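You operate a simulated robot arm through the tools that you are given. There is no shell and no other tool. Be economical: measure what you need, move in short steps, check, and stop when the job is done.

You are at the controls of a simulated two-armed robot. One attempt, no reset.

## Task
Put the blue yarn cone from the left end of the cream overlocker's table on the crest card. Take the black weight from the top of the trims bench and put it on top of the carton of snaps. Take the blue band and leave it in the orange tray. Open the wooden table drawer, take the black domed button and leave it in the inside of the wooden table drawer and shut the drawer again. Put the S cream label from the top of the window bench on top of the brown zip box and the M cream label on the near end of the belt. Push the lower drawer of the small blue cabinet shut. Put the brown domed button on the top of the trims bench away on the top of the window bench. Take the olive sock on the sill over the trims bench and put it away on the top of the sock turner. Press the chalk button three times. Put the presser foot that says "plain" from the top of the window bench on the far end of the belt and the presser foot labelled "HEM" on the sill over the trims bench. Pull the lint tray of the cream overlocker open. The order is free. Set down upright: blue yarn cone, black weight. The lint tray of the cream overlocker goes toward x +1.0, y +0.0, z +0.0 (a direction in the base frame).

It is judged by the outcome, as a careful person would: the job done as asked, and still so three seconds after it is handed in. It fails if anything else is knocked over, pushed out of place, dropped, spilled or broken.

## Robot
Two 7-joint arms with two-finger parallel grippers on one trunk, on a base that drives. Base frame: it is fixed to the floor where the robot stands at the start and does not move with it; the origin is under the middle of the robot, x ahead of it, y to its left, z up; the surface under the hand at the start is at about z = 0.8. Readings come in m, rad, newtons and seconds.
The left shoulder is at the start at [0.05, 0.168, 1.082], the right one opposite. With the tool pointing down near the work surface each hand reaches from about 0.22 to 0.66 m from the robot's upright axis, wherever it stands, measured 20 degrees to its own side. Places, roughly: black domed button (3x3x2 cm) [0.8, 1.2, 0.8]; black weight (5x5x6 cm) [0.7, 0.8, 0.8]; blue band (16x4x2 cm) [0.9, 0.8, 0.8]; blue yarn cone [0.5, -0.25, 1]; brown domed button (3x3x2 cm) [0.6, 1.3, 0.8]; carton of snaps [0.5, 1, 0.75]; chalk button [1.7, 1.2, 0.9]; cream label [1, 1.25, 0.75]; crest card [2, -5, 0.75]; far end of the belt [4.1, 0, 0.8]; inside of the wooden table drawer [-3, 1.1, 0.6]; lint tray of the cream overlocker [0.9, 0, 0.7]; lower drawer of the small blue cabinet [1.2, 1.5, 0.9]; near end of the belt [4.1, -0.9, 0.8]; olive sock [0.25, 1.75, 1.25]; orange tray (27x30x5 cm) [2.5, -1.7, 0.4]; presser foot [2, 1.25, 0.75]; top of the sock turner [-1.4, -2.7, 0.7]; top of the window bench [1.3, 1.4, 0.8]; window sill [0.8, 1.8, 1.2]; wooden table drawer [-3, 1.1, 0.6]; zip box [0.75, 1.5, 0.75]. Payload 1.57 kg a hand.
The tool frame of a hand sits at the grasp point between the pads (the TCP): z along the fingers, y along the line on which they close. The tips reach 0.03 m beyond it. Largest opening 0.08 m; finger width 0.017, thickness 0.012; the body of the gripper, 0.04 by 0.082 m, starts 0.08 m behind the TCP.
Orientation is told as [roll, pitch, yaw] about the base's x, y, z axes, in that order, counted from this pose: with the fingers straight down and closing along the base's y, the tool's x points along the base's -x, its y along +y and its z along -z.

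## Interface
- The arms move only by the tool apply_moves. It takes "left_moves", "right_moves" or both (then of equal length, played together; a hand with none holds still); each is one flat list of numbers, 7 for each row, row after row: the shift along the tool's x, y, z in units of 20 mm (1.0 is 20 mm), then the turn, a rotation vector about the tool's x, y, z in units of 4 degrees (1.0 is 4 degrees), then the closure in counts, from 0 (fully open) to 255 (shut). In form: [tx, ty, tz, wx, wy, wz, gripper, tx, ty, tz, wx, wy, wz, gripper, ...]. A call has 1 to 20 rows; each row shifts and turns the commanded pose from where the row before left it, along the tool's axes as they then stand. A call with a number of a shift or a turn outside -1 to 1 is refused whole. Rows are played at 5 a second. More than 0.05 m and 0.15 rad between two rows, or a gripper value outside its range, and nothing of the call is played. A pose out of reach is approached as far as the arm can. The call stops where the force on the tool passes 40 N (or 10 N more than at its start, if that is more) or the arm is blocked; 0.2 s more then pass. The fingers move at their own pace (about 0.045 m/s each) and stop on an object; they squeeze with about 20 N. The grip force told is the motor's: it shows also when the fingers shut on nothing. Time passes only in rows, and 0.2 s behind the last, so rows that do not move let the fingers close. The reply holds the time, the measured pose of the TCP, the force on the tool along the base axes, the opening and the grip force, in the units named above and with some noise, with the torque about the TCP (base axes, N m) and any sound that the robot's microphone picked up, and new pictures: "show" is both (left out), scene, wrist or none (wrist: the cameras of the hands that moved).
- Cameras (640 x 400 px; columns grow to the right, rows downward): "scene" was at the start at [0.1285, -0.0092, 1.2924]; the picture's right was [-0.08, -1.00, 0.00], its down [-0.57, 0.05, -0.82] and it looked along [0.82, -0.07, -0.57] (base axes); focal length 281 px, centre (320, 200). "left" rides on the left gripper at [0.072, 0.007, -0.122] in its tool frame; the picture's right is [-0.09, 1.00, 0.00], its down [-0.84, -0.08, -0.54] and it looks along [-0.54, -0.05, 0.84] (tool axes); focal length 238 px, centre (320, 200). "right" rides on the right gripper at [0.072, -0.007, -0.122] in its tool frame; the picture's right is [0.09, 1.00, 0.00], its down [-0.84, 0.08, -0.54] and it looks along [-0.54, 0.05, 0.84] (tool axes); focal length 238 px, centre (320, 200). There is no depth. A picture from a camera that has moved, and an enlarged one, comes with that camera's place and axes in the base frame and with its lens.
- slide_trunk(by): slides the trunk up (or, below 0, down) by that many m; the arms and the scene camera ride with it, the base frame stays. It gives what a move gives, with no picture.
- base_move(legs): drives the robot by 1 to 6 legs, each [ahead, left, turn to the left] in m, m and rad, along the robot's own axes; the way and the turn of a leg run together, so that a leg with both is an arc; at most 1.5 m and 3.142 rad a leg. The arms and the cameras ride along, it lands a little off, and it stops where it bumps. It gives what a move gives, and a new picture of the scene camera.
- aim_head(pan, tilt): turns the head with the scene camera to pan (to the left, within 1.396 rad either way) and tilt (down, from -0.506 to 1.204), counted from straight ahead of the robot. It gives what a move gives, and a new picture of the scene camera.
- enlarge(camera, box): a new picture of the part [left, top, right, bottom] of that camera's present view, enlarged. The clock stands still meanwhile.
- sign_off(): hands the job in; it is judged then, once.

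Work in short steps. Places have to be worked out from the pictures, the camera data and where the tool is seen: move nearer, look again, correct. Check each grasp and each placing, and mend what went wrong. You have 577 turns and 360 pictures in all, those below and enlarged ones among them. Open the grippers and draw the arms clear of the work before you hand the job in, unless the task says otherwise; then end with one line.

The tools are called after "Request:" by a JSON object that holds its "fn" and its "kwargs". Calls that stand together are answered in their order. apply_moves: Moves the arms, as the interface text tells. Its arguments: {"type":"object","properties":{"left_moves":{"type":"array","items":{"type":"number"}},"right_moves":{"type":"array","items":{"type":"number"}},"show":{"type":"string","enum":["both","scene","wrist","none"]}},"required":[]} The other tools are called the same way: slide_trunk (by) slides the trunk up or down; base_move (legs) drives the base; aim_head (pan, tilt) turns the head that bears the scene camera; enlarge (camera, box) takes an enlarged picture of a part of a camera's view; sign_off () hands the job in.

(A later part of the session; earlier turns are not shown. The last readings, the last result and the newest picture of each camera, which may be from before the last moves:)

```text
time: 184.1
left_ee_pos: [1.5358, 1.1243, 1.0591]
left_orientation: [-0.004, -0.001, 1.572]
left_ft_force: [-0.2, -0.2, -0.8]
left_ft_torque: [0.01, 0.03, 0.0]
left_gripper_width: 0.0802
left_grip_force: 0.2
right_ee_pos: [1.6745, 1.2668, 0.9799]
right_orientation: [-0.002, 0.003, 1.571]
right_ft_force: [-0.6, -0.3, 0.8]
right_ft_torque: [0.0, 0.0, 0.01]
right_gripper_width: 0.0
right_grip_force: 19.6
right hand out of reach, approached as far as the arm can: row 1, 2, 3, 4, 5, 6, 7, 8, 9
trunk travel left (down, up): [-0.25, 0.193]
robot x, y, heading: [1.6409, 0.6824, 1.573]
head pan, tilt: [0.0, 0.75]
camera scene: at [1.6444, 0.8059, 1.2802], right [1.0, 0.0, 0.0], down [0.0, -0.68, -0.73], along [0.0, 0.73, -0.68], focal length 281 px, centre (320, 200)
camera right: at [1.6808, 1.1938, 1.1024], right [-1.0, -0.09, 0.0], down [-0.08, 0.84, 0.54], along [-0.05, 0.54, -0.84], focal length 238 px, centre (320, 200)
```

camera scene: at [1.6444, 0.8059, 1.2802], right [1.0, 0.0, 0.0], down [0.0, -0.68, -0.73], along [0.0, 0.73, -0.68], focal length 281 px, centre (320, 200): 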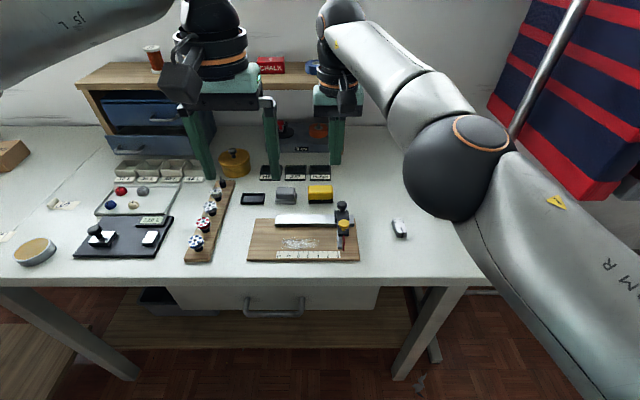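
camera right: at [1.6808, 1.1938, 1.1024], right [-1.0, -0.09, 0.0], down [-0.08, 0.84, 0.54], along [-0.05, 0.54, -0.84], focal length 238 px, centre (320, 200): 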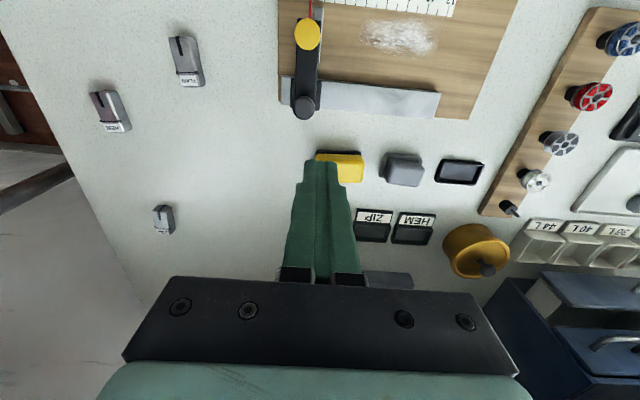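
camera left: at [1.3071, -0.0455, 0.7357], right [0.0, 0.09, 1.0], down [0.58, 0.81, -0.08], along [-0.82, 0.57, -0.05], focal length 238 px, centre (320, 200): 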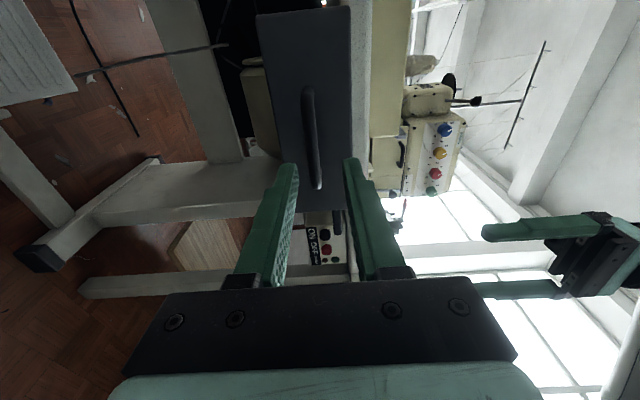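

The arm seems stuck near a joint limit in this configuration. Bring it back right/up, then shift the base left so the button is on the right hand's own side.

Request:
{"fn": "apply_moves", "kwargs": {"right_moves": [0, 0, -1, 0, 0, 0, 255, 0, 0, -1, 0, 0, 0, 255, 0, 0, -1, 0, 0, 0, 255, 0, 0, -1, 0, 0, 0, 255, 0, -1, -1, 0, 0, 0, 255, 0, -1, -1, 0, 0, 0, 255, 0, -1, 0, 0, 0, 0, 255, 0, -1, 0, 0, 0, 0, 255, 0, -1, 0, 0, 0, 0, 255], "show": "none"}}

```text
time: 186.1
left_ee_pos: [1.5368, 1.1238, 1.0577]
left_orientation: [-0.002, 0.0, 1.574]
left_ft_force: [-0.1, -0.4, -0.5]
left_ft_torque: [0.01, 0.01, -0.04]
left_gripper_width: 0.0799
left_grip_force: 0.0
right_ee_pos: [1.7833, 1.2561, 1.1066]
right_orientation: [-0.001, 0.003, 1.572]
right_ft_force: [0.9, 0.0, 0.3]
right_ft_torque: [-0.02, -0.02, -0.03]
right_gripper_width: 0.0
right_grip_force: 20.2
right hand out of reach, approached as far as the arm can: row 1, 2, 3, 4, 6, 7, 8, 9
trunk travel left (down, up): [-0.25, 0.193]
robot x, y, heading: [1.6408, 0.6864, 1.573]
head pan, tilt: [0.0, 0.75]
```

Request:
{"fn": "apply_moves", "kwargs": {"right_moves": [1, 0, 0, 0, 0, 0, 255, 1, 0, 0, 0, 0, 0, 255, 1, 0, 0, 0, 0, 0, 255, 1, 0, 0, 0, 0, 0, 255, 1, 0, 0, 0, 0, 0, 255], "show": "none"}}

Request:
{"fn": "base_move", "kwargs": {"legs": [[0, 0.17, 0]]}}

```text
time: 187.3
left_ee_pos: [1.5357, 1.1238, 1.0585]
left_orientation: [-0.003, 0.0, 1.572]
left_ft_force: [-0.2, 0.7, 1.2]
left_ft_torque: [0.0, -0.01, 0.01]
left_gripper_width: 0.08
left_grip_force: 0.0
right_ee_pos: [1.7819, 1.2557, 1.1074]
right_orientation: [-0.002, 0.002, 1.572]
right_ft_force: [-0.6, 0.1, -0.5]
right_ft_torque: [0.03, 0.02, -0.01]
right_gripper_width: 0.0
right_grip_force: 19.8
right hand out of reach, approached as far as the arm can: row 1, 2, 3, 4, 5
trunk travel left (down, up): [-0.25, 0.193]
robot x, y, heading: [1.6407, 0.6843, 1.569]
head pan, tilt: [0.0, 0.75]
```

```text
time: 189.4
left_ee_pos: [1.3661, 1.1242, 1.0585]
left_orientation: [-0.001, 0.0, 1.574]
left_ft_force: [-0.8, -0.4, 0.1]
left_ft_torque: [-0.03, -0.05, 0.03]
left_gripper_width: 0.0801
left_grip_force: 0.0
right_ee_pos: [1.6137, 1.2559, 1.1072]
right_orientation: [-0.002, 0.002, 1.573]
right_ft_force: [0.3, 0.2, 0.0]
right_ft_torque: [0.04, 0.0, 0.01]
right_gripper_width: 0.0001
right_grip_force: 20.4
trunk travel left (down, up): [-0.25, 0.193]
robot x, y, heading: [1.4739, 0.6842, 1.571]
head pan, tilt: [0.0, 0.75]
camera scene: at [1.4768, 0.806, 1.2802], right [1.0, 0.0, 0.0], down [0.0, -0.68, -0.73], along [0.0, 0.73, -0.68], focal length 281 px, centre (320, 200)
```

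scene: 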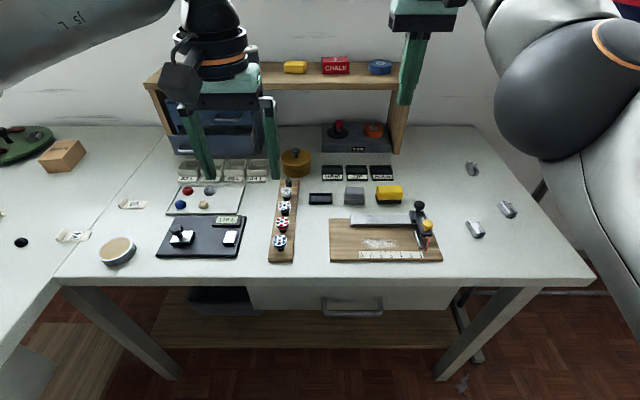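

The right arm is stuck in y; try unsticking by yawing the tool while retracting and rising.

Request:
{"fn": "apply_moves", "kwargs": {"right_moves": [0, -1, 0, 0, 0, 1, 255, 0, -1, 0, 0, 0, 1, 255, 0, -1, 0, 0, 0, 1, 255, 0, -1, 0, 0, 0, 1, 255, 0, -1, 0, 0, 0, 1, 255, 0, 0, 0, 0, 0, 1, 255, 0, 0, 0, 0, 0, 1, 255], "show": "scene"}}

```text
time: 191.0
left_ee_pos: [1.3673, 1.1236, 1.0581]
left_orientation: [-0.003, 0.001, 1.575]
left_ft_force: [-0.9, -0.1, 1.0]
left_ft_torque: [-0.03, 0.01, 0.0]
left_gripper_width: 0.0801
left_grip_force: 0.2
right_ee_pos: [1.713, 1.2575, 1.1251]
right_orientation: [-0.002, 0.0, 1.085]
right_ft_force: [0.0, -0.2, 0.5]
right_ft_torque: [0.02, -0.02, -0.01]
right_gripper_width: 0.0
right_grip_force: 19.8
right hand out of reach, approached as far as the arm can: row 2, 3, 4, 5
trunk travel left (down, up): [-0.25, 0.193]
robot x, y, heading: [1.4773, 0.6822, 1.568]
head pan, tilt: [0.0, 0.75]
camera scene: at [1.477, 0.806, 1.2802], right [1.0, 0.0, 0.0], down [0.0, -0.68, -0.73], along [0.0, 0.73, -0.68], focal length 281 px, centre (320, 200)
```

scene: 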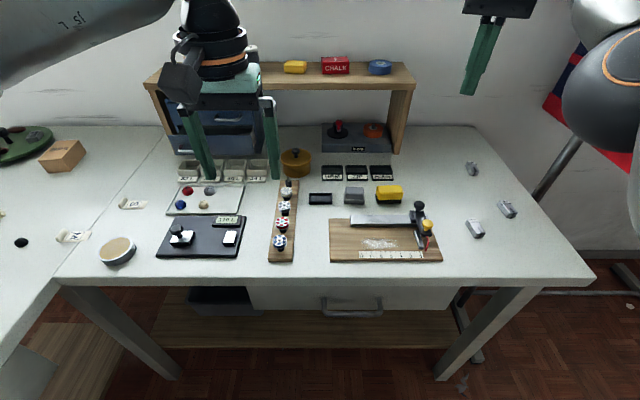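

Request:
{"fn": "apply_moves", "kwargs": {"right_moves": [0.884, -0.467, 0, 0, 0, 0, 255, 0.884, -0.467, 0, 0, 0, 0, 255, 0.884, -0.467, 0, 0, 0, 0, 255, 0.884, -0.467, 0, 0, 0, 0, 255], "show": "none"}}

```text
time: 192.0
left_ee_pos: [1.3682, 1.1234, 1.0599]
left_orientation: [-0.001, 0.002, 1.575]
left_ft_force: [-0.1, -0.6, 0.0]
left_ft_torque: [0.0, -0.03, -0.02]
left_gripper_width: 0.0798
left_grip_force: 0.1
right_ee_pos: [1.7109, 1.2558, 1.128]
right_orientation: [0.0, -0.001, 1.085]
right_ft_force: [-0.7, 1.0, 0.1]
right_ft_torque: [-0.01, -0.01, 0.0]
right_gripper_width: 0.0
right_grip_force: 20.0
right hand out of reach, approached as far as the arm can: row 1, 2, 3, 4
trunk travel left (down, up): [-0.25, 0.193]
robot x, y, heading: [1.475, 0.6857, 1.572]
head pan, tilt: [0.0, 0.75]
```

Request:
{"fn": "apply_moves", "kwargs": {"right_moves": [0, -1, 0, 0, 0, 1, 255, 0, -1, 0, 0, 0, 1, 255, 0, -1, 0, 0, 0, 1, 255, 0, -1, 0, 0, 0, 1, 255, 0.3, -1, 0, 0, 0, 1, 255, 0.3, -1, 0, 0, 0, 1, 255, 0.3, -1, 0, 0, 0, 1, 255, 0.3, -1, 0, 0, 0, 1, 255, 0.3, -1, 0, 0, 0, 0, 255, 0.3, -1, 0, 0, 0, 0, 255], "show": "scene"}}

```text
time: 194.2
left_ee_pos: [1.3679, 1.1246, 1.0591]
left_orientation: [-0.001, 0.0, 1.574]
left_ft_force: [0.8, 0.2, -0.1]
left_ft_torque: [0.01, -0.01, -0.02]
left_gripper_width: 0.0802
left_grip_force: 0.0
right_ee_pos: [1.8268, 1.1338, 1.1279]
right_orientation: [-0.003, -0.001, 0.526]
right_ft_force: [0.0, 0.0, 0.1]
right_ft_torque: [0.03, 0.0, -0.01]
right_gripper_width: 0.0003
right_grip_force: 20.3
right hand out of reach, approached as far as the arm can: row 1, 2, 3, 4
trunk travel left (down, up): [-0.25, 0.193]
robot x, y, heading: [1.4728, 0.6841, 1.568]
head pan, tilt: [0.0, 0.75]
camera scene: at [1.4772, 0.8058, 1.2803], right [1.0, 0.0, 0.0], down [0.0, -0.68, -0.73], along [0.0, 0.73, -0.68], focal length 281 px, centre (320, 200)
```

scene: 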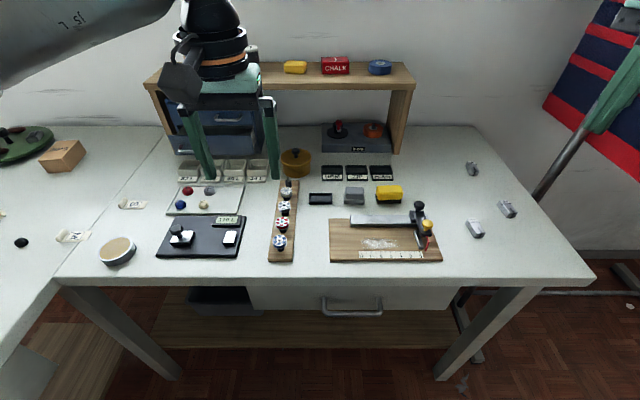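

Freed. Retract toward the robot and turn the tool back to the natural yaw.

Request:
{"fn": "apply_moves", "kwargs": {"right_moves": [1, 0, 0, 0, 0, -1, 255, 1, 0, 0, 0, 0, -1, 255, 1, 0, 0, 0, 0, -1, 255, 1, 0, 0, 0, 0, -1, 255, 1, 0, 0, 0, 0, -1, 255, 1, 0, 0, 0, 0, -1, 255, 1, 0, 0, 0, 0, -1, 255, 0, 0, 0, 0, 0, -1, 255, 0, 0, 0, 0, 0, -1, 255, 0, 0, 0, 0, 0, -1, 255, 0, 0, 0, 0, 0, -1, 255, 0, 0, 0, 0, 0, -1, 255, 0, 0, 0, 0, 0, -1, 255, 0, 0, 0, 0, 0, -1, 255, 0, 0, 0, 0, 0, -1, 255], "show": "scene"}}

```text
time: 197.4
left_ee_pos: [1.3671, 1.1239, 1.0586]
left_orientation: [-0.002, 0.0, 1.574]
left_ft_force: [-0.1, 0.4, 0.4]
left_ft_torque: [-0.01, 0.01, 0.02]
left_gripper_width: 0.0801
left_grip_force: 0.0
right_ee_pos: [1.7219, 1.0389, 1.129]
right_orientation: [-0.002, 0.001, 1.576]
right_ft_force: [-0.5, 0.2, -0.8]
right_ft_torque: [0.05, -0.04, -0.03]
right_gripper_width: 0.0001
right_grip_force: 20.1
trunk travel left (down, up): [-0.25, 0.193]
robot x, y, heading: [1.4777, 0.6814, 1.572]
head pan, tilt: [0.0, 0.75]
camera scene: at [1.477, 0.806, 1.2802], right [1.0, 0.0, 0.0], down [0.0, -0.68, -0.73], along [0.0, 0.73, -0.68], focal length 281 px, centre (320, 200)
```

scene: 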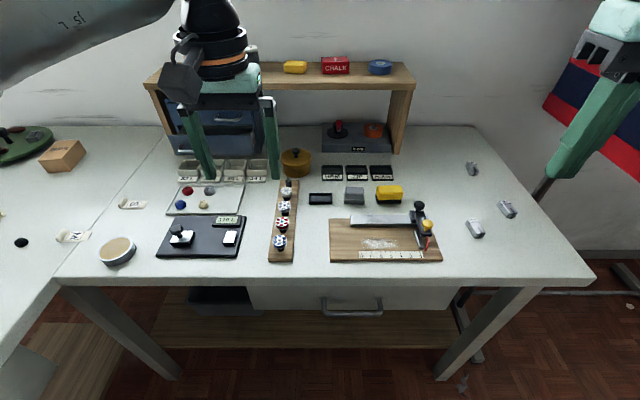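

Now lower first, then go forward over the button at z 0.925.

Request:
{"fn": "apply_moves", "kwargs": {"right_moves": [0, 0, 1, 0, 0, 0, 255, 0, 0, 1, 0, 0, 0, 255, 0, 0, 1, 0, 0, 0, 255, 0, 0, 1, 0, 0, 0, 255, 0, 0, 1, 0, 0, 0, 255, 0, 0, 1, 0, 0, 0, 255, 0, 0, 1, 0, 0, 0, 255, 0, 0, 1, 0, 0, 0, 255, 0, 0, 1, 0, 0, 0, 255, 0, 0, 1, 0, 0, 0, 255, -1, 0.5, 0, 0, 0, 0, 255, -1, 0.5, 0, 0, 0, 0, 255, -1, 0.5, 0, 0, 0, 0, 255, -1, 0, 0, 0, 0, 0, 255, -1, 0, 0, 0, 0, 0, 255, -1, 0, 0, 0, 0, 0, 255], "show": "wrist"}}

```text
time: 200.8
left_ee_pos: [1.3669, 1.1237, 1.0578]
left_orientation: [-0.002, -0.001, 1.575]
left_ft_force: [0.3, -0.1, -0.2]
left_ft_torque: [0.01, -0.01, -0.01]
left_gripper_width: 0.08
left_grip_force: 0.1
right_ee_pos: [1.6928, 1.1621, 0.9283]
right_orientation: [-0.001, 0.001, 1.573]
right_ft_force: [0.0, 0.0, -0.8]
right_ft_torque: [0.0, -0.02, 0.01]
right_gripper_width: 0.0
right_grip_force: 20.0
trunk travel left (down, up): [-0.25, 0.193]
robot x, y, heading: [1.4781, 0.686, 1.565]
head pan, tilt: [0.0, 0.75]
camera right: at [1.6992, 1.0883, 1.0509], right [-1.0, -0.09, 0.0], down [-0.08, 0.84, 0.54], along [-0.05, 0.54, -0.84], focal length 238 px, centre (320, 200)
```

right: 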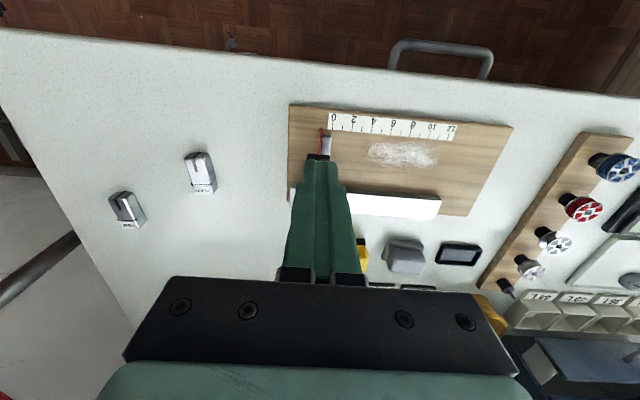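

Forward 26 mm, and descend to just touching.

Request:
{"fn": "apply_moves", "kwargs": {"right_moves": [-0.65, 0, 0, 0, 0, 0, 255, -0.65, 0, 0, 0, 0, 0, 255, 0, 0, 0.6, 0, 0, 0, 255, 0, 0, 0.6, 0, 0, 0, 255], "show": "none"}}

Request:
{"fn": "enlarge", "kwargs": {"camera": "scene", "box": [340, 140, 500, 270]}}

```text
time: 201.8
left_ee_pos: [1.3671, 1.125, 1.0597]
left_orientation: [-0.004, -0.001, 1.575]
left_ft_force: [0.5, 0.6, -1.0]
left_ft_torque: [-0.03, 0.0, 0.02]
left_gripper_width: 0.0799
left_grip_force: 0.1
right_ee_pos: [1.6935, 1.1864, 0.9034]
right_orientation: [-0.002, 0.003, 1.575]
right_ft_force: [-0.9, 0.1, 0.2]
right_ft_torque: [0.01, 0.02, 0.01]
right_gripper_width: 0.0
right_grip_force: 20.0
trunk travel left (down, up): [-0.25, 0.193]
robot x, y, heading: [1.4767, 0.6884, 1.574]
head pan, tilt: [0.0, 0.75]
```

```text
3.08 times, centred on (420, 205) of scene
camera zoom: at [1.477, 0.8061, 1.2802], right [1.0, 0.0, 0.0], down [0.0, -0.68, -0.73], along [0.0, 0.73, -0.68], focal length 866 px, centre (12, 185)
```

zoom: 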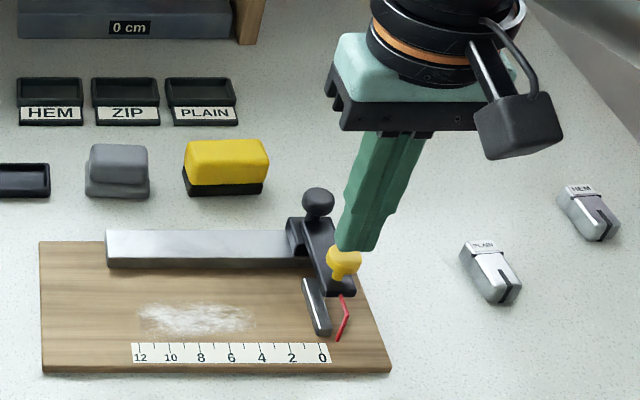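

Aligned above the yellow button. Press stroke: small steps downward.

Request:
{"fn": "apply_moves", "kwargs": {"right_moves": [0, 0, 0.4, 0, 0, 0, 255, 0, 0, 0.3, 0, 0, 0, 255, 0, 0, 0.25, 0, 0, 0, 255], "show": "none"}}

```text
time: 202.6
left_ee_pos: [1.3667, 1.1239, 1.0584]
left_orientation: [-0.002, 0.001, 1.573]
left_ft_force: [-0.4, -0.4, 0.0]
left_ft_torque: [0.01, 0.01, -0.06]
left_gripper_width: 0.0801
left_grip_force: 0.1
right_ee_pos: [1.6929, 1.1856, 0.8854]
right_orientation: [-0.001, -0.001, 1.575]
right_ft_force: [0.2, 1.3, 1.8]
right_ft_torque: [0.03, -0.04, 0.0]
right_gripper_width: 0.0001
right_grip_force: 19.9
trunk travel left (down, up): [-0.25, 0.193]
robot x, y, heading: [1.474, 0.6824, 1.574]
head pan, tilt: [0.0, 0.75]
heard: click
```

A click was heard: first press. Release by 14 mm, wait, and press again.

Request:
{"fn": "apply_moves", "kwargs": {"right_moves": [0, 0, -0.7, 0, 0, 0, 255, 0, 0, 0, 0, 0, 0, 255, 0, 0, 0, 0, 0, 0, 255], "show": "none"}}

Request:
{"fn": "apply_moves", "kwargs": {"right_moves": [0, 0, 0.4, 0, 0, 0, 255, 0, 0, 0.3, 0, 0, 0, 255, 0, 0, 0, 0, 0, 0, 255], "show": "none"}}

```text
time: 203.4
left_ee_pos: [1.3676, 1.1229, 1.059]
left_orientation: [-0.002, 0.0, 1.574]
left_ft_force: [-0.5, 0.1, 0.0]
left_ft_torque: [-0.05, 0.0, 0.02]
left_gripper_width: 0.0801
left_grip_force: 0.0
right_ee_pos: [1.6928, 1.1836, 0.8989]
right_orientation: [-0.001, 0.003, 1.573]
right_ft_force: [0.1, 0.0, 0.1]
right_ft_torque: [-0.01, -0.03, -0.01]
right_gripper_width: 0.0
right_grip_force: 20.5
trunk travel left (down, up): [-0.25, 0.193]
robot x, y, heading: [1.4749, 0.6863, 1.573]
head pan, tilt: [0.0, 0.75]
```

```text
time: 204.2
left_ee_pos: [1.3674, 1.1228, 1.0594]
left_orientation: [-0.001, -0.001, 1.573]
left_ft_force: [-0.5, -0.2, -0.1]
left_ft_torque: [-0.01, -0.02, 0.02]
left_gripper_width: 0.08
left_grip_force: 0.2
right_ee_pos: [1.6943, 1.186, 0.8857]
right_orientation: [0.001, 0.0, 1.574]
right_ft_force: [-1.1, -0.2, 2.4]
right_ft_torque: [0.0, 0.03, 0.02]
right_gripper_width: 0.0
right_grip_force: 19.8
trunk travel left (down, up): [-0.25, 0.193]
robot x, y, heading: [1.475, 0.6855, 1.575]
head pan, tilt: [0.0, 0.75]
heard: click
```

Second click. One more.

Request:
{"fn": "apply_moves", "kwargs": {"right_moves": [0, 0, -0.7, 0, 0, 0, 255, 0, 0, 0, 0, 0, 0, 255, 0, 0, 0, 0, 0, 0, 255], "show": "none"}}

Request:
{"fn": "apply_moves", "kwargs": {"right_moves": [0, 0, 0.4, 0, 0, 0, 255, 0, 0, 0.3, 0, 0, 0, 255, 0, 0, 0, 0, 0, 0, 255], "show": "none"}}

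```text
time: 205.0
left_ee_pos: [1.3663, 1.1239, 1.0597]
left_orientation: [-0.002, 0.001, 1.574]
left_ft_force: [-0.4, 1.2, -0.1]
left_ft_torque: [-0.02, 0.01, 0.0]
left_gripper_width: 0.0801
left_grip_force: 0.1
right_ee_pos: [1.6942, 1.1855, 0.9002]
right_orientation: [-0.002, 0.002, 1.575]
right_ft_force: [0.5, -0.1, -0.6]
right_ft_torque: [-0.02, 0.01, -0.03]
right_gripper_width: 0.0001
right_grip_force: 20.7
trunk travel left (down, up): [-0.25, 0.193]
robot x, y, heading: [1.4769, 0.685, 1.573]
head pan, tilt: [0.0, 0.75]
```

```text
time: 205.8
left_ee_pos: [1.3667, 1.1232, 1.0584]
left_orientation: [-0.001, 0.0, 1.574]
left_ft_force: [0.9, 0.3, -0.2]
left_ft_torque: [-0.02, 0.01, -0.01]
left_gripper_width: 0.0801
left_grip_force: 0.0
right_ee_pos: [1.6919, 1.1865, 0.8847]
right_orientation: [0.001, 0.0, 1.575]
right_ft_force: [0.5, -0.4, 2.8]
right_ft_torque: [-0.03, 0.01, 0.05]
right_gripper_width: 0.0002
right_grip_force: 19.7
trunk travel left (down, up): [-0.25, 0.193]
robot x, y, heading: [1.4763, 0.6807, 1.575]
head pan, tilt: [0.0, 0.75]
heard: click
```

Three clicks done. Raise and retract the right hand, and view from the left wrist.

Request:
{"fn": "apply_moves", "kwargs": {"right_moves": [0, 0, -1, 0, 0, 0, 255, 0, 0, -1, 0, 0, 0, 255, 1, 0, -1, 0, 0, 0, 255, 1, 0, -1, 0, 0, 0, 0, 1, 0, -1, 0, 0, 0, 0, 1, 0, -1, 0, 0, 0, 0, 1, 0, -1, 0, 0, 0, 0], "left_moves": [0, 0, 0, 0, 0, 0, 0, 0, 0, 0, 0, 0, 0, 0, 1, 1, 0, 0, 0, 0, 0, 1, 1, 0, 0, 0, 0, 0, 1, 0, 0, 0, 0, 0, 0, 1, 0, 0, 0, 0, 0, 0, 1, 0, 0, 0, 0, 0, 0], "show": "both"}}

```text
time: 207.4
left_ee_pos: [1.3279, 1.0225, 1.0579]
left_orientation: [0.0, 0.001, 1.578]
left_ft_force: [0.0, -0.6, -0.4]
left_ft_torque: [0.0, 0.0, -0.01]
left_gripper_width: 0.08
left_grip_force: 0.1
right_ee_pos: [1.6939, 1.0841, 1.0259]
right_orientation: [-0.001, 0.0, 1.574]
right_ft_force: [-0.3, 0.1, -0.1]
right_ft_torque: [-0.01, 0.02, -0.04]
right_gripper_width: 0.0801
right_grip_force: 0.2
trunk travel left (down, up): [-0.25, 0.193]
robot x, y, heading: [1.4787, 0.6834, 1.572]
head pan, tilt: [0.0, 0.75]
camera scene: at [1.4769, 0.8057, 1.2803], right [1.0, 0.0, 0.0], down [0.0, -0.68, -0.73], along [0.0, 0.73, -0.68], focal length 281 px, centre (320, 200)
camera right: at [1.7005, 1.0106, 1.1478], right [-1.0, -0.1, 0.0], down [-0.08, 0.84, 0.54], along [-0.05, 0.54, -0.84], focal length 238 px, centre (320, 200)
camera left: at [1.3212, 0.9513, 1.182], right [-1.0, 0.09, 0.0], down [0.07, 0.84, 0.54], along [0.05, 0.54, -0.84], focal length 238 px, centre (320, 200)
```

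scene: 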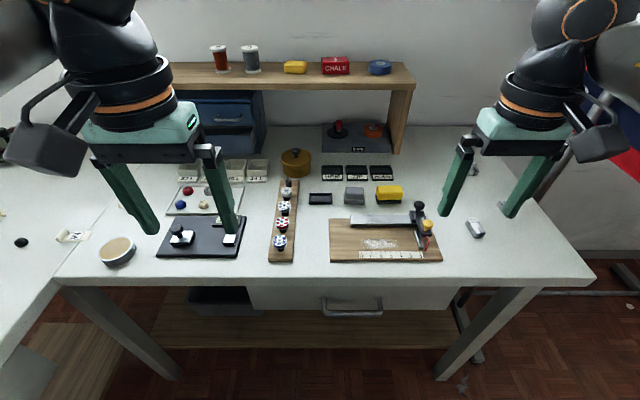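
right: 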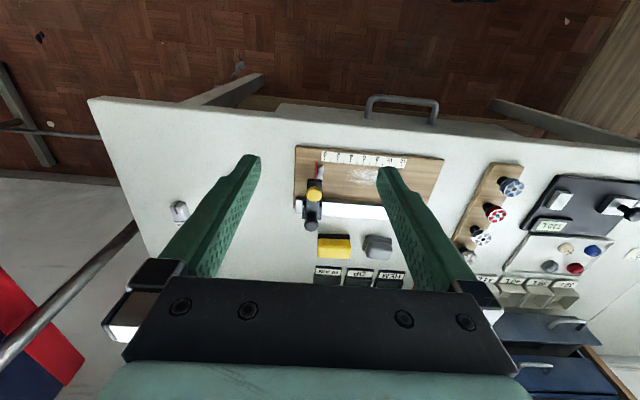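
left: 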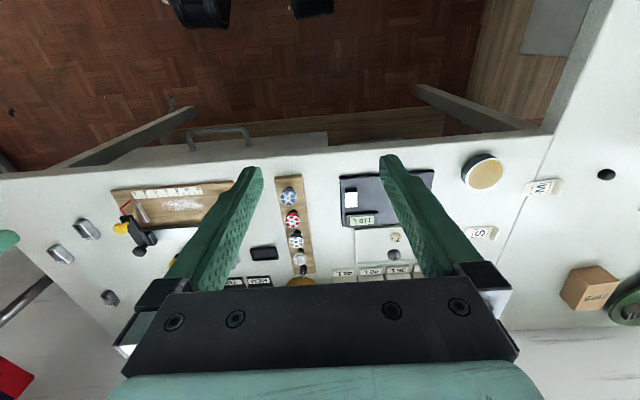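

Labels and boxes are now well located. Next the cabinet's lower drawer: handle ≈(1.145,1.437,0.873). I rotate the left hand to point forward (+y), fingers closed.

Request:
{"fn": "apply_moves", "kwargs": {"left_moves": [0, 0, 0, -0.962, -0.962, 0.962, 255, 0, 0, 0, -0.962, -0.962, 0.962, 255, 0, 0, 0, -0.962, -0.962, 0.962, 255, 0, 0, 0, -0.962, -0.962, 0.962, 255, 0, 0, 0, -0.962, -0.962, 0.962, 255, 0, 0, 0, -0.962, -0.962, 0.962, 255, 0, 0, 0, -0.962, -0.962, 0.962, 255, 0, 0, 0, -0.962, -0.962, 0.962, 255, 0, 0, 0, -0.962, -0.962, 0.962, 255, 0, 0, 0, -0.962, -0.962, 0.962, 255, 0, 0, 0, -0.962, -0.962, 0.962, 255, 0, 0, 0, -0.962, -0.962, 0.962, 255, 0, 0, 0, -0.962, -0.962, 0.962, 255, 0, 0, 0, -0.962, -0.962, 0.962, 255, 0, 0, 0, -0.962, -0.962, 0.962, 255, 0, 0, 0, -0.962, -0.962, 0.962, 255, 0, 0, 0, -0.962, -0.962, 0.962, 255, 0, 0, 0, -0.962, -0.962, 0.962, 255], "show": "none"}}

Request:
{"fn": "apply_moves", "kwargs": {"left_moves": [1, 0, 1, 0, 0, 0, 255, 1, 0, 1, 0, 0, 0, 255, 1, 0, 1, 0, 0, 0, 255, 1, 0, 1, 0, 0, 0, 255, 1, 0, 1, 0, 0, 0, 255, 1, 0, 1, 0, 0, 0, 255, 1, 0, 1, 0, 0, 0, 255, 1, 0, 1, 0, 0, 0, 255, 1, 0, 0, 0, 0, 0, 255], "show": "both"}}

```text
time: 211.2
left_ee_pos: [1.41, 1.0845, 1.0816]
left_orientation: [1.573, -0.001, 0.003]
left_ft_force: [0.2, -0.7, 0.5]
left_ft_torque: [0.01, -0.02, 0.01]
left_gripper_width: 0.0
left_grip_force: 19.8
left hand out of reach, approached as far as the arm can: row 11, 12, 13, 14, 15, 16, 17, 18
right_ee_pos: [1.6937, 1.0847, 1.025]
right_orientation: [-0.002, 0.0, 1.574]
right_ft_force: [-0.3, 0.4, -0.4]
right_ft_torque: [0.01, 0.01, 0.02]
right_gripper_width: 0.08
right_grip_force: 0.1
trunk travel left (down, up): [-0.25, 0.193]
robot x, y, heading: [1.4755, 0.6853, 1.573]
head pan, tilt: [0.0, 0.75]
```

```text
time: 213.2
left_ee_pos: [1.2885, 1.2305, 1.1335]
left_orientation: [1.565, 0.0, 0.009]
left_ft_force: [0.2, -0.3, -0.6]
left_ft_torque: [-0.02, -0.02, -0.01]
left_gripper_width: 0.0002
left_grip_force: 19.7
left hand out of reach, approached as far as the arm can: row 5, 6, 7, 8, 9
right_ee_pos: [1.6931, 1.0853, 1.0253]
right_orientation: [-0.003, 0.0, 1.575]
right_ft_force: [0.1, -0.5, 0.4]
right_ft_torque: [-0.01, 0.0, -0.03]
right_gripper_width: 0.0801
right_grip_force: 0.1
trunk travel left (down, up): [-0.25, 0.193]
robot x, y, heading: [1.4781, 0.6847, 1.57]
head pan, tilt: [0.0, 0.75]
camera scene: at [1.4767, 0.8059, 1.2802], right [1.0, 0.0, 0.0], down [0.0, -0.68, -0.73], along [0.0, 0.73, -0.68], focal length 281 px, centre (320, 200)
camera left: at [1.2183, 1.107, 1.1423], right [0.09, 0.01, 1.0], down [0.84, -0.54, -0.07], along [0.53, 0.84, -0.05], focal length 238 px, centre (320, 200)
```

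scene: 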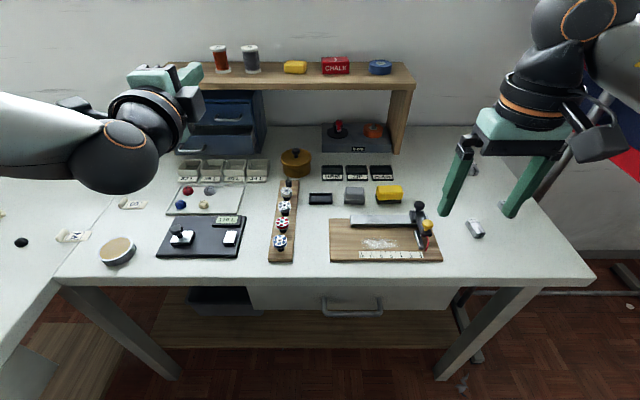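
left: 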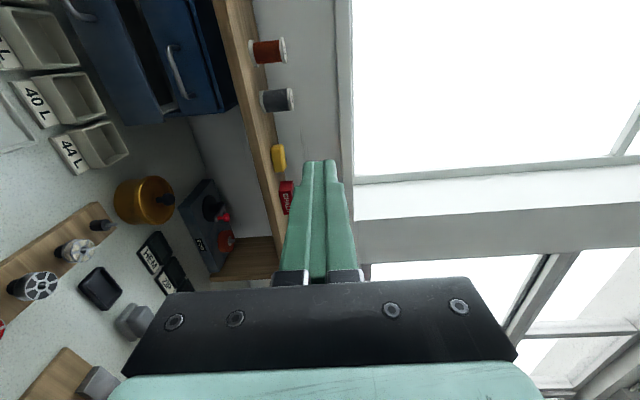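

Arm drifts near its limits; lower it toward z≈0.93 and see whether it recovers.

Request:
{"fn": "apply_moves", "kwargs": {"left_moves": [0, -1, 0, 0, 0, 0, 255, 0, -1, 0, 0, 0, 0, 255, 0, -1, 0, 0, 0, 0, 255, 0, -1, 0, 0, 0, 0, 255, 0, -1, 0, 0, 0, 0, 255], "show": "scene"}}

```text
time: 214.4
left_ee_pos: [1.2967, 1.2278, 1.1293]
left_orientation: [1.566, -0.003, 0.009]
left_ft_force: [0.2, -0.1, 0.3]
left_ft_torque: [0.01, -0.02, 0.0]
left_gripper_width: 0.0
left_grip_force: 20.4
left hand out of reach, approached as far as the arm can: row 1, 2, 3, 4, 5
right_ee_pos: [1.6934, 1.0851, 1.0244]
right_orientation: [-0.002, 0.001, 1.574]
right_ft_force: [-0.5, 0.6, 0.1]
right_ft_torque: [0.0, -0.02, 0.02]
right_gripper_width: 0.0801
right_grip_force: 0.0
trunk travel left (down, up): [-0.25, 0.193]
robot x, y, heading: [1.4767, 0.6873, 1.577]
head pan, tilt: [0.0, 0.75]
camera scene: at [1.477, 0.806, 1.2802], right [1.0, 0.0, 0.0], down [0.0, -0.68, -0.73], along [0.0, 0.73, -0.68], focal length 281 px, centre (320, 200)
```

scene: 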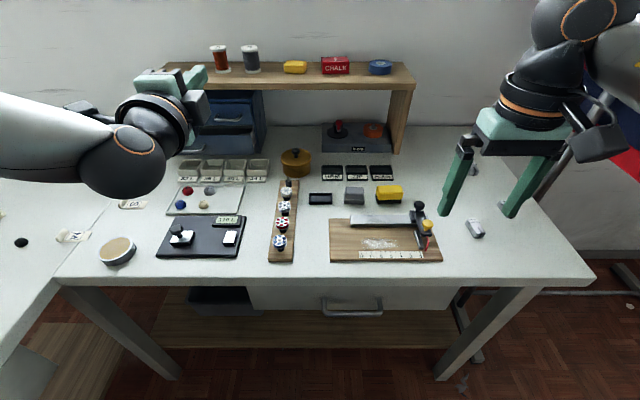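

Stuck; undo the rotation to return to a good configuration.

Request:
{"fn": "apply_moves", "kwargs": {"left_moves": [0, 0, 0, 0.962, 0.962, -0.962, 255, 0, 0, 0, 0.962, 0.962, -0.962, 255, 0, 0, 0, 0.962, 0.962, -0.962, 255, 0, 0, 0, 0.962, 0.962, -0.962, 255, 0, 0, 0, 0.962, 0.962, -0.962, 255, 0, 0, 0, 0.962, 0.962, -0.962, 255, 0, 0, 0, 0.962, 0.962, -0.962, 255, 0, 0, 0, 0.962, 0.962, -0.962, 255, 0, 0, 0, 0.962, 0.962, -0.962, 255, 0, 0, 0, 0.962, 0.962, -0.962, 255, 0, 0, 0, 0.962, 0.962, -0.962, 255, 0, 0, 0, 0.962, 0.962, -0.962, 255, 0, 0, 0, 0.962, 0.962, -0.962, 255, 0, 0, 0, 0.962, 0.962, -0.962, 255, 0, 0, 0, 0.962, 0.962, -0.962, 255, 0, 0, 0, 0.962, 0.962, -0.962, 255, 0, 0, 0, 0.962, 0.962, -0.962, 255, 0, 0, 0, 0.962, 0.962, -0.962, 255], "show": "scene"}}

```text
time: 218.2
left_ee_pos: [1.2957, 1.23, 1.1294]
left_orientation: [-0.003, 0.003, 1.576]
left_ft_force: [-0.6, 1.3, 0.9]
left_ft_torque: [0.01, -0.05, 0.02]
left_gripper_width: 0.0
left_grip_force: 21.0
right_ee_pos: [1.6952, 1.0853, 1.0244]
right_orientation: [-0.002, 0.002, 1.576]
right_ft_force: [-0.5, 0.2, -0.6]
right_ft_torque: [0.01, -0.01, -0.04]
right_gripper_width: 0.0799
right_grip_force: 0.1
trunk travel left (down, up): [-0.25, 0.193]
robot x, y, heading: [1.4748, 0.6846, 1.571]
head pan, tilt: [0.0, 0.75]
camera scene: at [1.477, 0.8061, 1.2802], right [1.0, 0.0, 0.0], down [0.0, -0.68, -0.73], along [0.0, 0.73, -0.68], focal length 281 px, centre (320, 200)
```

scene: 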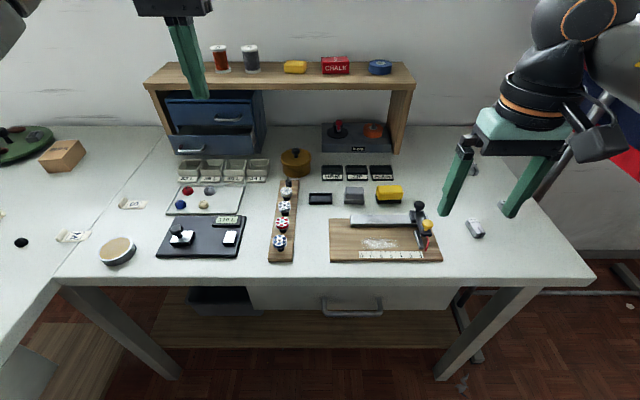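

Clear view of the drawer. Instead use a 45° forward tilt: first retract and lower.

Request:
{"fn": "apply_moves", "kwargs": {"left_moves": [1, 0.6, 0, 0, 0, 0, 255, 1, 0.6, 0, 0, 0, 0, 255, 1, 0.6, 0, 0, 0, 0, 255, 1, 0.6, 1, 0, 0, 0, 255, 1, 0.6, 1, 0, 0, 0, 255, 1, 0.6, 1, 0, 0, 0, 255, 0.5, 0.6, 1, 0, 0, 0, 255, 0, 0.3, 1, 0, 0, 0, 255, 0, 0, 1, 0, 0, 0, 255, 0, 0, 1, 0, 0, 0, 255, 0, 0, 1, 0, 0, 0, 255, 0, 0, 1, 0, 0, 0, 255], "show": "none"}}

Request:
{"fn": "apply_moves", "kwargs": {"left_moves": [0, 0, 0, 0, -1, 0, 255, 0, 0, 0, 0, -1, 0, 255, 0, 0, 0, 0, -1, 0, 255, 0, 0, 0, 0, -1, 0, 255, 0, 0, 0, 0, -1, 0, 255, 0, 0, 0, 0, -1, 0, 255, 0, 0, 0, 0, -1, 0, 255, 0, 0, 0, 0, -1, 0, 255, 0, 0, 0, 0, -1, 0, 255, 0, 0, 0, 0, -1, 0, 255, 0, 0, 0, 0, -1, 0, 255, 0, 0, 0, 0, -1, 0, 255], "show": "both"}}

```text
time: 220.8
left_ee_pos: [1.2059, 1.098, 0.9498]
left_orientation: [-0.002, -0.001, 1.575]
left_ft_force: [-0.1, -0.4, -0.1]
left_ft_torque: [0.02, -0.01, 0.02]
left_gripper_width: 0.0
left_grip_force: 19.9
right_ee_pos: [1.6935, 1.0839, 1.0252]
right_orientation: [-0.002, 0.003, 1.575]
right_ft_force: [-0.5, 0.0, 0.1]
right_ft_torque: [0.01, -0.02, -0.02]
right_gripper_width: 0.0802
right_grip_force: 0.2
trunk travel left (down, up): [-0.25, 0.193]
robot x, y, heading: [1.4747, 0.6839, 1.571]
head pan, tilt: [0.0, 0.75]
```

```text
time: 223.4
left_ee_pos: [1.2034, 1.105, 0.9495]
left_orientation: [-0.003, -0.838, 1.574]
left_ft_force: [0.2, -0.1, -0.9]
left_ft_torque: [0.0, 0.02, 0.03]
left_gripper_width: 0.0
left_grip_force: 19.8
left hand out of reach, approached as far as the arm can: row 12
right_ee_pos: [1.6946, 1.085, 1.0249]
right_orientation: [-0.002, 0.001, 1.574]
right_ft_force: [-0.4, -0.9, -0.1]
right_ft_torque: [0.03, 0.01, 0.03]
right_gripper_width: 0.08
right_grip_force: 0.2
trunk travel left (down, up): [-0.25, 0.193]
robot x, y, heading: [1.4755, 0.6876, 1.572]
head pan, tilt: [0.0, 0.75]
camera scene: at [1.477, 0.806, 1.2802], right [1.0, 0.0, 0.0], down [0.0, -0.68, -0.73], along [0.0, 0.73, -0.68], focal length 281 px, centre (320, 200)
camera left: at [1.1979, 0.966, 0.9798], right [-1.0, 0.06, 0.07], down [0.07, 0.16, 0.98], along [0.05, 0.99, -0.16], focal length 238 px, centre (320, 200)
```

scene: 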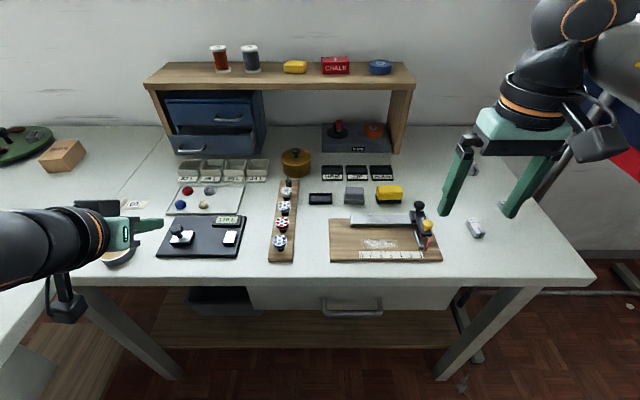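
left: 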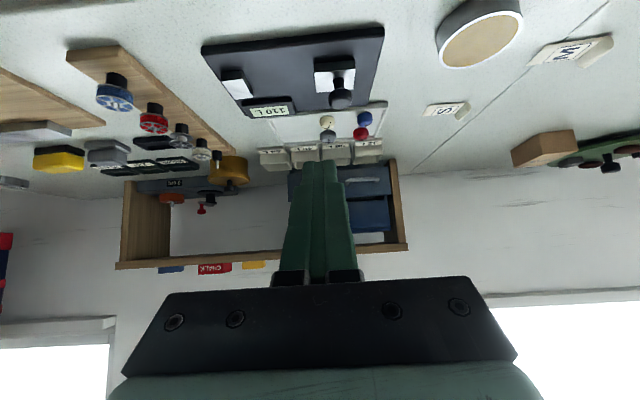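

Good: fingers point forward-down at 48°. Advance toward the drawer front, above its handle.

Request:
{"fn": "apply_moves", "kwargs": {"left_moves": [-0.61, 0.15, 0.84, 0, 0, 0, 255, -0.61, 0.15, 0.84, 0, 0, 0, 255, -0.61, 0.15, 0.84, 0, 0, 0, 255, -0.61, 0.15, 0.84, 0, 0, 0, 255, -0.61, 0.15, 0.84, 0, 0, 0, 255, -0.61, 0.15, 0.84, 0, 0, 0, 255, -0.61, 0.15, 0.84, 0, 0, 0, 255, -0.61, 0.15, 0.84, 0, 0, 0, 255, -0.61, 0.15, 0.84, 0, 0, 0, 255, -0.61, 0.15, 0.84, 0, 0, 0, 255, -0.61, 0.15, 0.84, 0, 0, 0, 255, -0.61, 0.15, 0.84, 0, 0, 0, 255, -0.61, 0.15, 0.84, 0, 0, 0, 255], "show": "both"}}

```text
time: 226.2
left_ee_pos: [1.1651, 1.3724, 0.9222]
left_orientation: [-0.005, -0.836, 1.576]
left_ft_force: [0.2, 0.2, 0.0]
left_ft_torque: [-0.02, 0.0, 0.0]
left_gripper_width: 0.0003
left_grip_force: 19.5
right_ee_pos: [1.6942, 1.0836, 1.0251]
right_orientation: [0.0, 0.002, 1.574]
right_ft_force: [0.4, 0.5, 0.2]
right_ft_torque: [-0.01, -0.02, -0.04]
right_gripper_width: 0.08
right_grip_force: 0.1
trunk travel left (down, up): [-0.25, 0.193]
robot x, y, heading: [1.4772, 0.6859, 1.57]
head pan, tilt: [0.0, 0.75]
camera scene: at [1.4771, 0.8062, 1.2802], right [1.0, 0.0, 0.0], down [0.0, -0.68, -0.73], along [0.0, 0.73, -0.68], focal length 281 px, centre (320, 200)
camera left: at [1.1585, 1.2345, 0.9515], right [-1.0, 0.06, 0.07], down [0.07, 0.16, 0.98], along [0.05, 0.99, -0.16], focal length 238 px, centre (320, 200)
```

scene: 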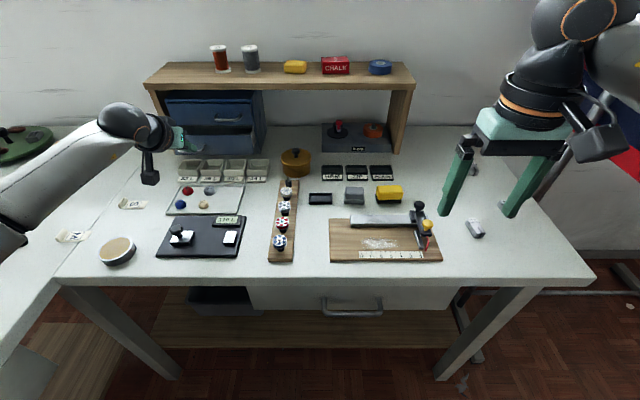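
left: 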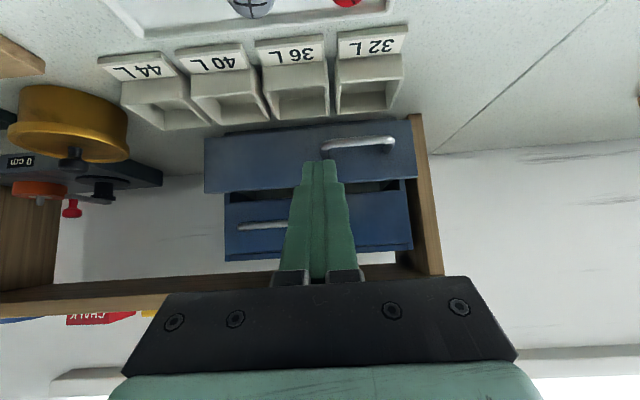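

Drawer front spans z≈0.84–0.907; I lower 30 mm and shift right of its handle, then push forward.

Request:
{"fn": "apply_moves", "kwargs": {"left_moves": [0.55, -0.75, 0.5, 0, 0, 0, 255, 0.55, -0.75, 0.5, 0, 0, 0, 255, -0.66, 0, 0.74, 0, 0, 0, 255, -0.66, 0, 0.74, 0, 0, 0, 255, -0.66, 0, 0.74, 0, 0, 0, 255], "show": "wrist"}}

```text
time: 227.4
left_ee_pos: [1.1944, 1.4328, 0.8914]
left_orientation: [-0.003, -0.839, 1.576]
left_ft_force: [-0.3, -0.8, 0.0]
left_ft_torque: [-0.01, -0.01, 0.0]
left_gripper_width: 0.0001
left_grip_force: 20.0
right_ee_pos: [1.6931, 1.0854, 1.0243]
right_orientation: [0.0, 0.0, 1.574]
right_ft_force: [0.8, 0.1, 0.2]
right_ft_torque: [0.0, 0.03, 0.01]
right_gripper_width: 0.0799
right_grip_force: 0.1
trunk travel left (down, up): [-0.25, 0.193]
robot x, y, heading: [1.4758, 0.6836, 1.577]
head pan, tilt: [0.0, 0.75]
camera left: at [1.1891, 1.2941, 0.9206], right [-1.0, 0.06, 0.07], down [0.08, 0.16, 0.98], along [0.05, 0.99, -0.16], focal length 238 px, centre (320, 200)
```

left: 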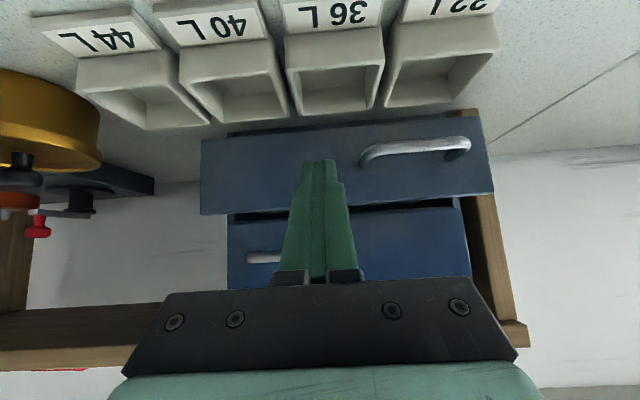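

Request:
{"fn": "apply_moves", "kwargs": {"left_moves": [-0.66, 0, 0.74, 0, 0, 0, 255, -0.66, 0, 0.74, 0, 0, 0, 255, -0.66, 0, 0.74, 0, 0, 0, 255], "show": "wrist"}}

```text
time: 228.2
left_ee_pos: [1.1966, 1.4617, 0.8907]
left_orientation: [-0.002, -0.839, 1.577]
left_ft_force: [-0.2, 0.0, -0.1]
left_ft_torque: [0.03, 0.0, 0.01]
left_gripper_width: 0.0001
left_grip_force: 19.7
left hand out of reach, approached as far as the arm can: row 2, 3
right_ee_pos: [1.6941, 1.085, 1.0247]
right_orientation: [-0.001, 0.004, 1.574]
right_ft_force: [0.7, -0.3, -0.5]
right_ft_torque: [-0.04, 0.03, 0.0]
right_gripper_width: 0.0799
right_grip_force: 0.0
trunk travel left (down, up): [-0.25, 0.193]
robot x, y, heading: [1.4744, 0.6838, 1.57]
head pan, tilt: [0.0, 0.75]
camera left: at [1.1894, 1.3229, 0.9209], right [-1.0, 0.06, 0.07], down [0.08, 0.16, 0.98], along [0.05, 0.99, -0.16], focal length 238 px, centre (320, 200)
```

left: 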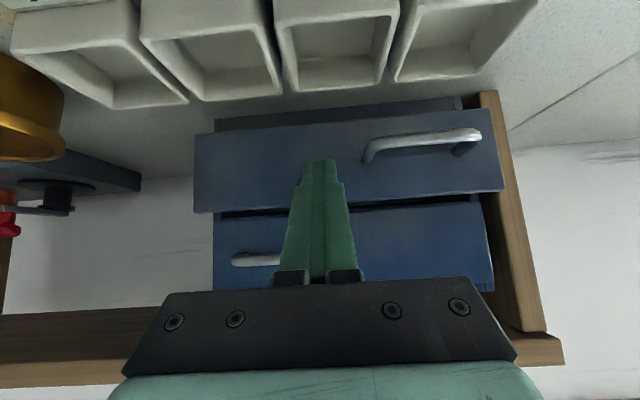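

Reach limit; push by driving the base forward slowly.

Request:
{"fn": "base_move", "kwargs": {"legs": [[0.06, 0, 0]]}}

Request:
{"fn": "enlarge", "kwargs": {"camera": "left", "box": [0, 0, 640, 400]}}

```text
time: 229.1
left_ee_pos: [1.1951, 1.4923, 0.8925]
left_orientation: [-0.006, -0.817, 1.582]
left_ft_force: [0.7, -11.8, 3.6]
left_ft_torque: [-0.07, -0.03, -0.04]
left_gripper_width: 0.0001
left_grip_force: 19.6
right_ee_pos: [1.6937, 1.1199, 1.0263]
right_orientation: [0.002, -0.001, 1.574]
right_ft_force: [0.4, -0.5, -0.1]
right_ft_torque: [-0.05, 0.03, -0.02]
right_gripper_width: 0.0801
right_grip_force: 0.1
trunk travel left (down, up): [-0.25, 0.193]
robot x, y, heading: [1.4781, 0.7265, 1.575]
head pan, tilt: [0.0, 0.75]
stopped in leg 1: the force on the tool passed its limit at 446 N (the readings are from after the stop); the commanded pose is now the measured one
camera scene: at [1.477, 0.839, 1.2803], right [1.0, 0.0, 0.0], down [0.0, -0.68, -0.73], along [0.0, 0.73, -0.68], focal length 281 px, centre (320, 200)
```

scene: 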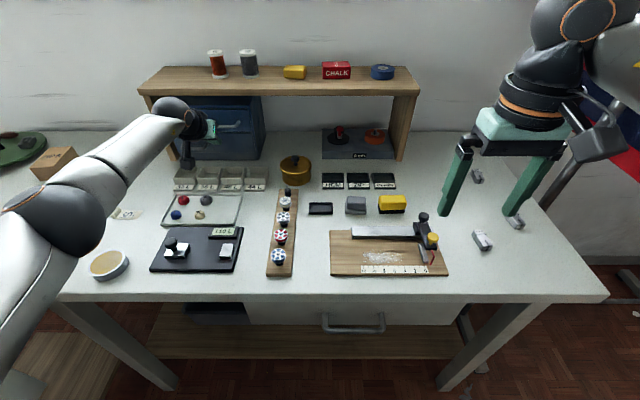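

```text
1.00 times, centred on (320, 200) of left (not enlarged: the box is as wide or as high as the picture)
camera zoom: at [1.1892, 1.3535, 0.9241], right [-1.0, 0.06, 0.06], down [0.07, 0.18, 0.98], along [0.04, 0.98, -0.18], focal length 238 px, centre (320, 200)
```

zoom: 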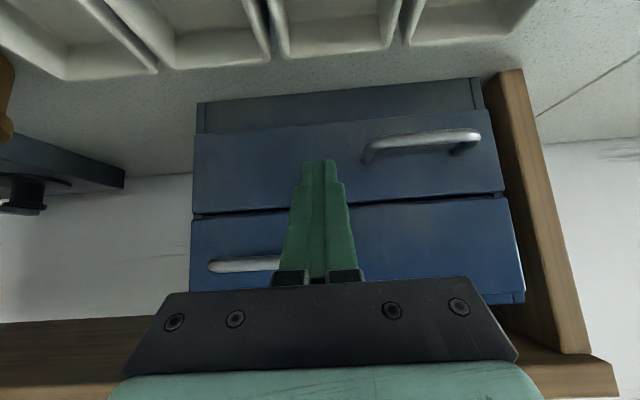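

Pushed to the stop. Back off and inspect the drawer.

Request:
{"fn": "base_move", "kwargs": {"legs": [[-0.12, 0, 0]]}}

Request:
{"fn": "enlarge", "kwargs": {"camera": "left", "box": [0, 0, 640, 400]}}

```text
time: 230.4
left_ee_pos: [1.195, 1.3749, 0.8919]
left_orientation: [-0.006, -0.817, 1.583]
left_ft_force: [-0.4, -0.1, -1.1]
left_ft_torque: [-0.05, -0.03, 0.03]
left_gripper_width: 0.0
left_grip_force: 20.0
right_ee_pos: [1.6927, 1.0019, 1.0251]
right_orientation: [-0.001, 0.002, 1.575]
right_ft_force: [-0.8, 0.9, -0.6]
right_ft_torque: [-0.01, -0.04, -0.02]
right_gripper_width: 0.08
right_grip_force: 0.0
trunk travel left (down, up): [-0.25, 0.193]
robot x, y, heading: [1.4779, 0.5981, 1.577]
head pan, tilt: [0.0, 0.75]
camera scene: at [1.477, 0.7222, 1.2803], right [1.0, 0.0, 0.0], down [0.0, -0.68, -0.73], along [0.0, 0.73, -0.68], focal length 281 px, centre (320, 200)
```

scene: 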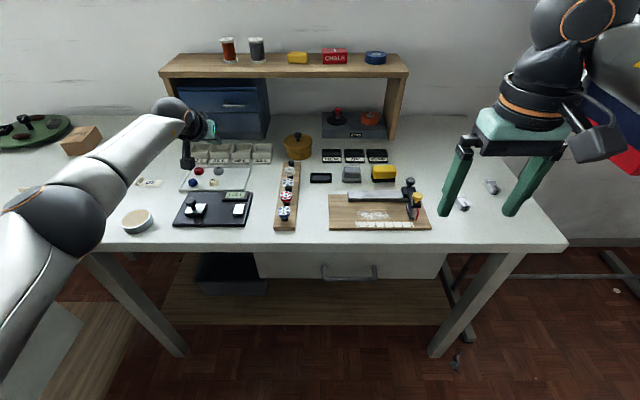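

```text
1.00 times, centred on (320, 200) of left (not enlarged: the box is as wide or as high as the picture)
camera zoom: at [1.189, 1.2363, 0.9231], right [-1.0, 0.06, 0.06], down [0.07, 0.18, 0.98], along [0.04, 0.98, -0.18], focal length 238 px, centre (320, 200)
```

zoom: 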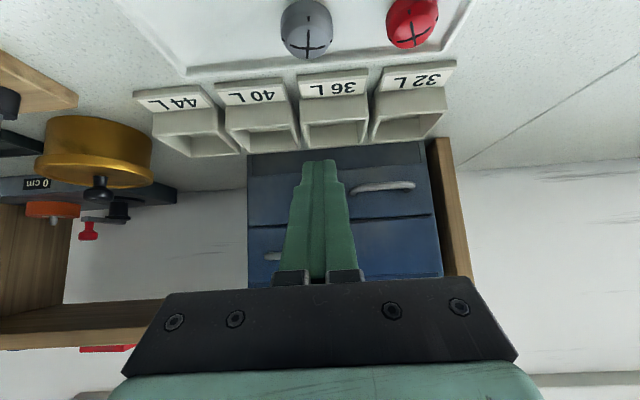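

Drawer is flush shut. Retract the left hand and restore it to pointing down.

Request:
{"fn": "apply_moves", "kwargs": {"left_moves": [0.61, 0, -0.84, 0, 0, 0, 255, 0.61, 0, -0.84, 0, 0, 0, 255, 0.61, 0, -0.84, 0, 0, 0, 255, 0.61, 0, -0.84, 0, 0, 0, 255, 0.61, 0, -0.84, 0, 0, 0, 255, 0.61, 0, -0.84, 0, 0, 0, 255, 0.61, 0, -0.84, 0, 0, 0, 255, 0.61, 0, -0.84, 0, 0, 0, 255, 0, 0, 0, 0, 1, 0, 255, 0, 0, 0, 0, 1, 0, 255, 0, 0, 0, 0, 1, 0, 255, 0, 0, 0, 0, 1, 0, 255, 0, 0, 0, 0, 1, 0, 255, 0, 0, 0, 0, 1, 0, 255, 0, 0, 0, 0, 1, 0, 255, 0, 0, 0, 0, 1, 0, 255, 0, 0, 0, 0, 1, 0, 255, 0, 0, 0, 0, 1, 0, 0, 0, 0, 0, 0, 1, 0, 0, 0, 0, 0, 0, 1, 0, 0], "show": "none"}}

```text
time: 234.6
left_ee_pos: [1.1969, 1.2107, 0.9104]
left_orientation: [-0.004, 0.023, 1.576]
left_ft_force: [0.8, 0.4, -0.1]
left_ft_torque: [-0.01, -0.03, -0.02]
left_gripper_width: 0.0679
left_grip_force: 0.0
right_ee_pos: [1.6937, 1.0006, 1.0243]
right_orientation: [-0.002, 0.002, 1.574]
right_ft_force: [0.4, 0.0, 0.5]
right_ft_torque: [0.03, 0.03, 0.0]
right_gripper_width: 0.0799
right_grip_force: 0.1
trunk travel left (down, up): [-0.25, 0.193]
robot x, y, heading: [1.4761, 0.5989, 1.576]
head pan, tilt: [0.0, 0.75]
```

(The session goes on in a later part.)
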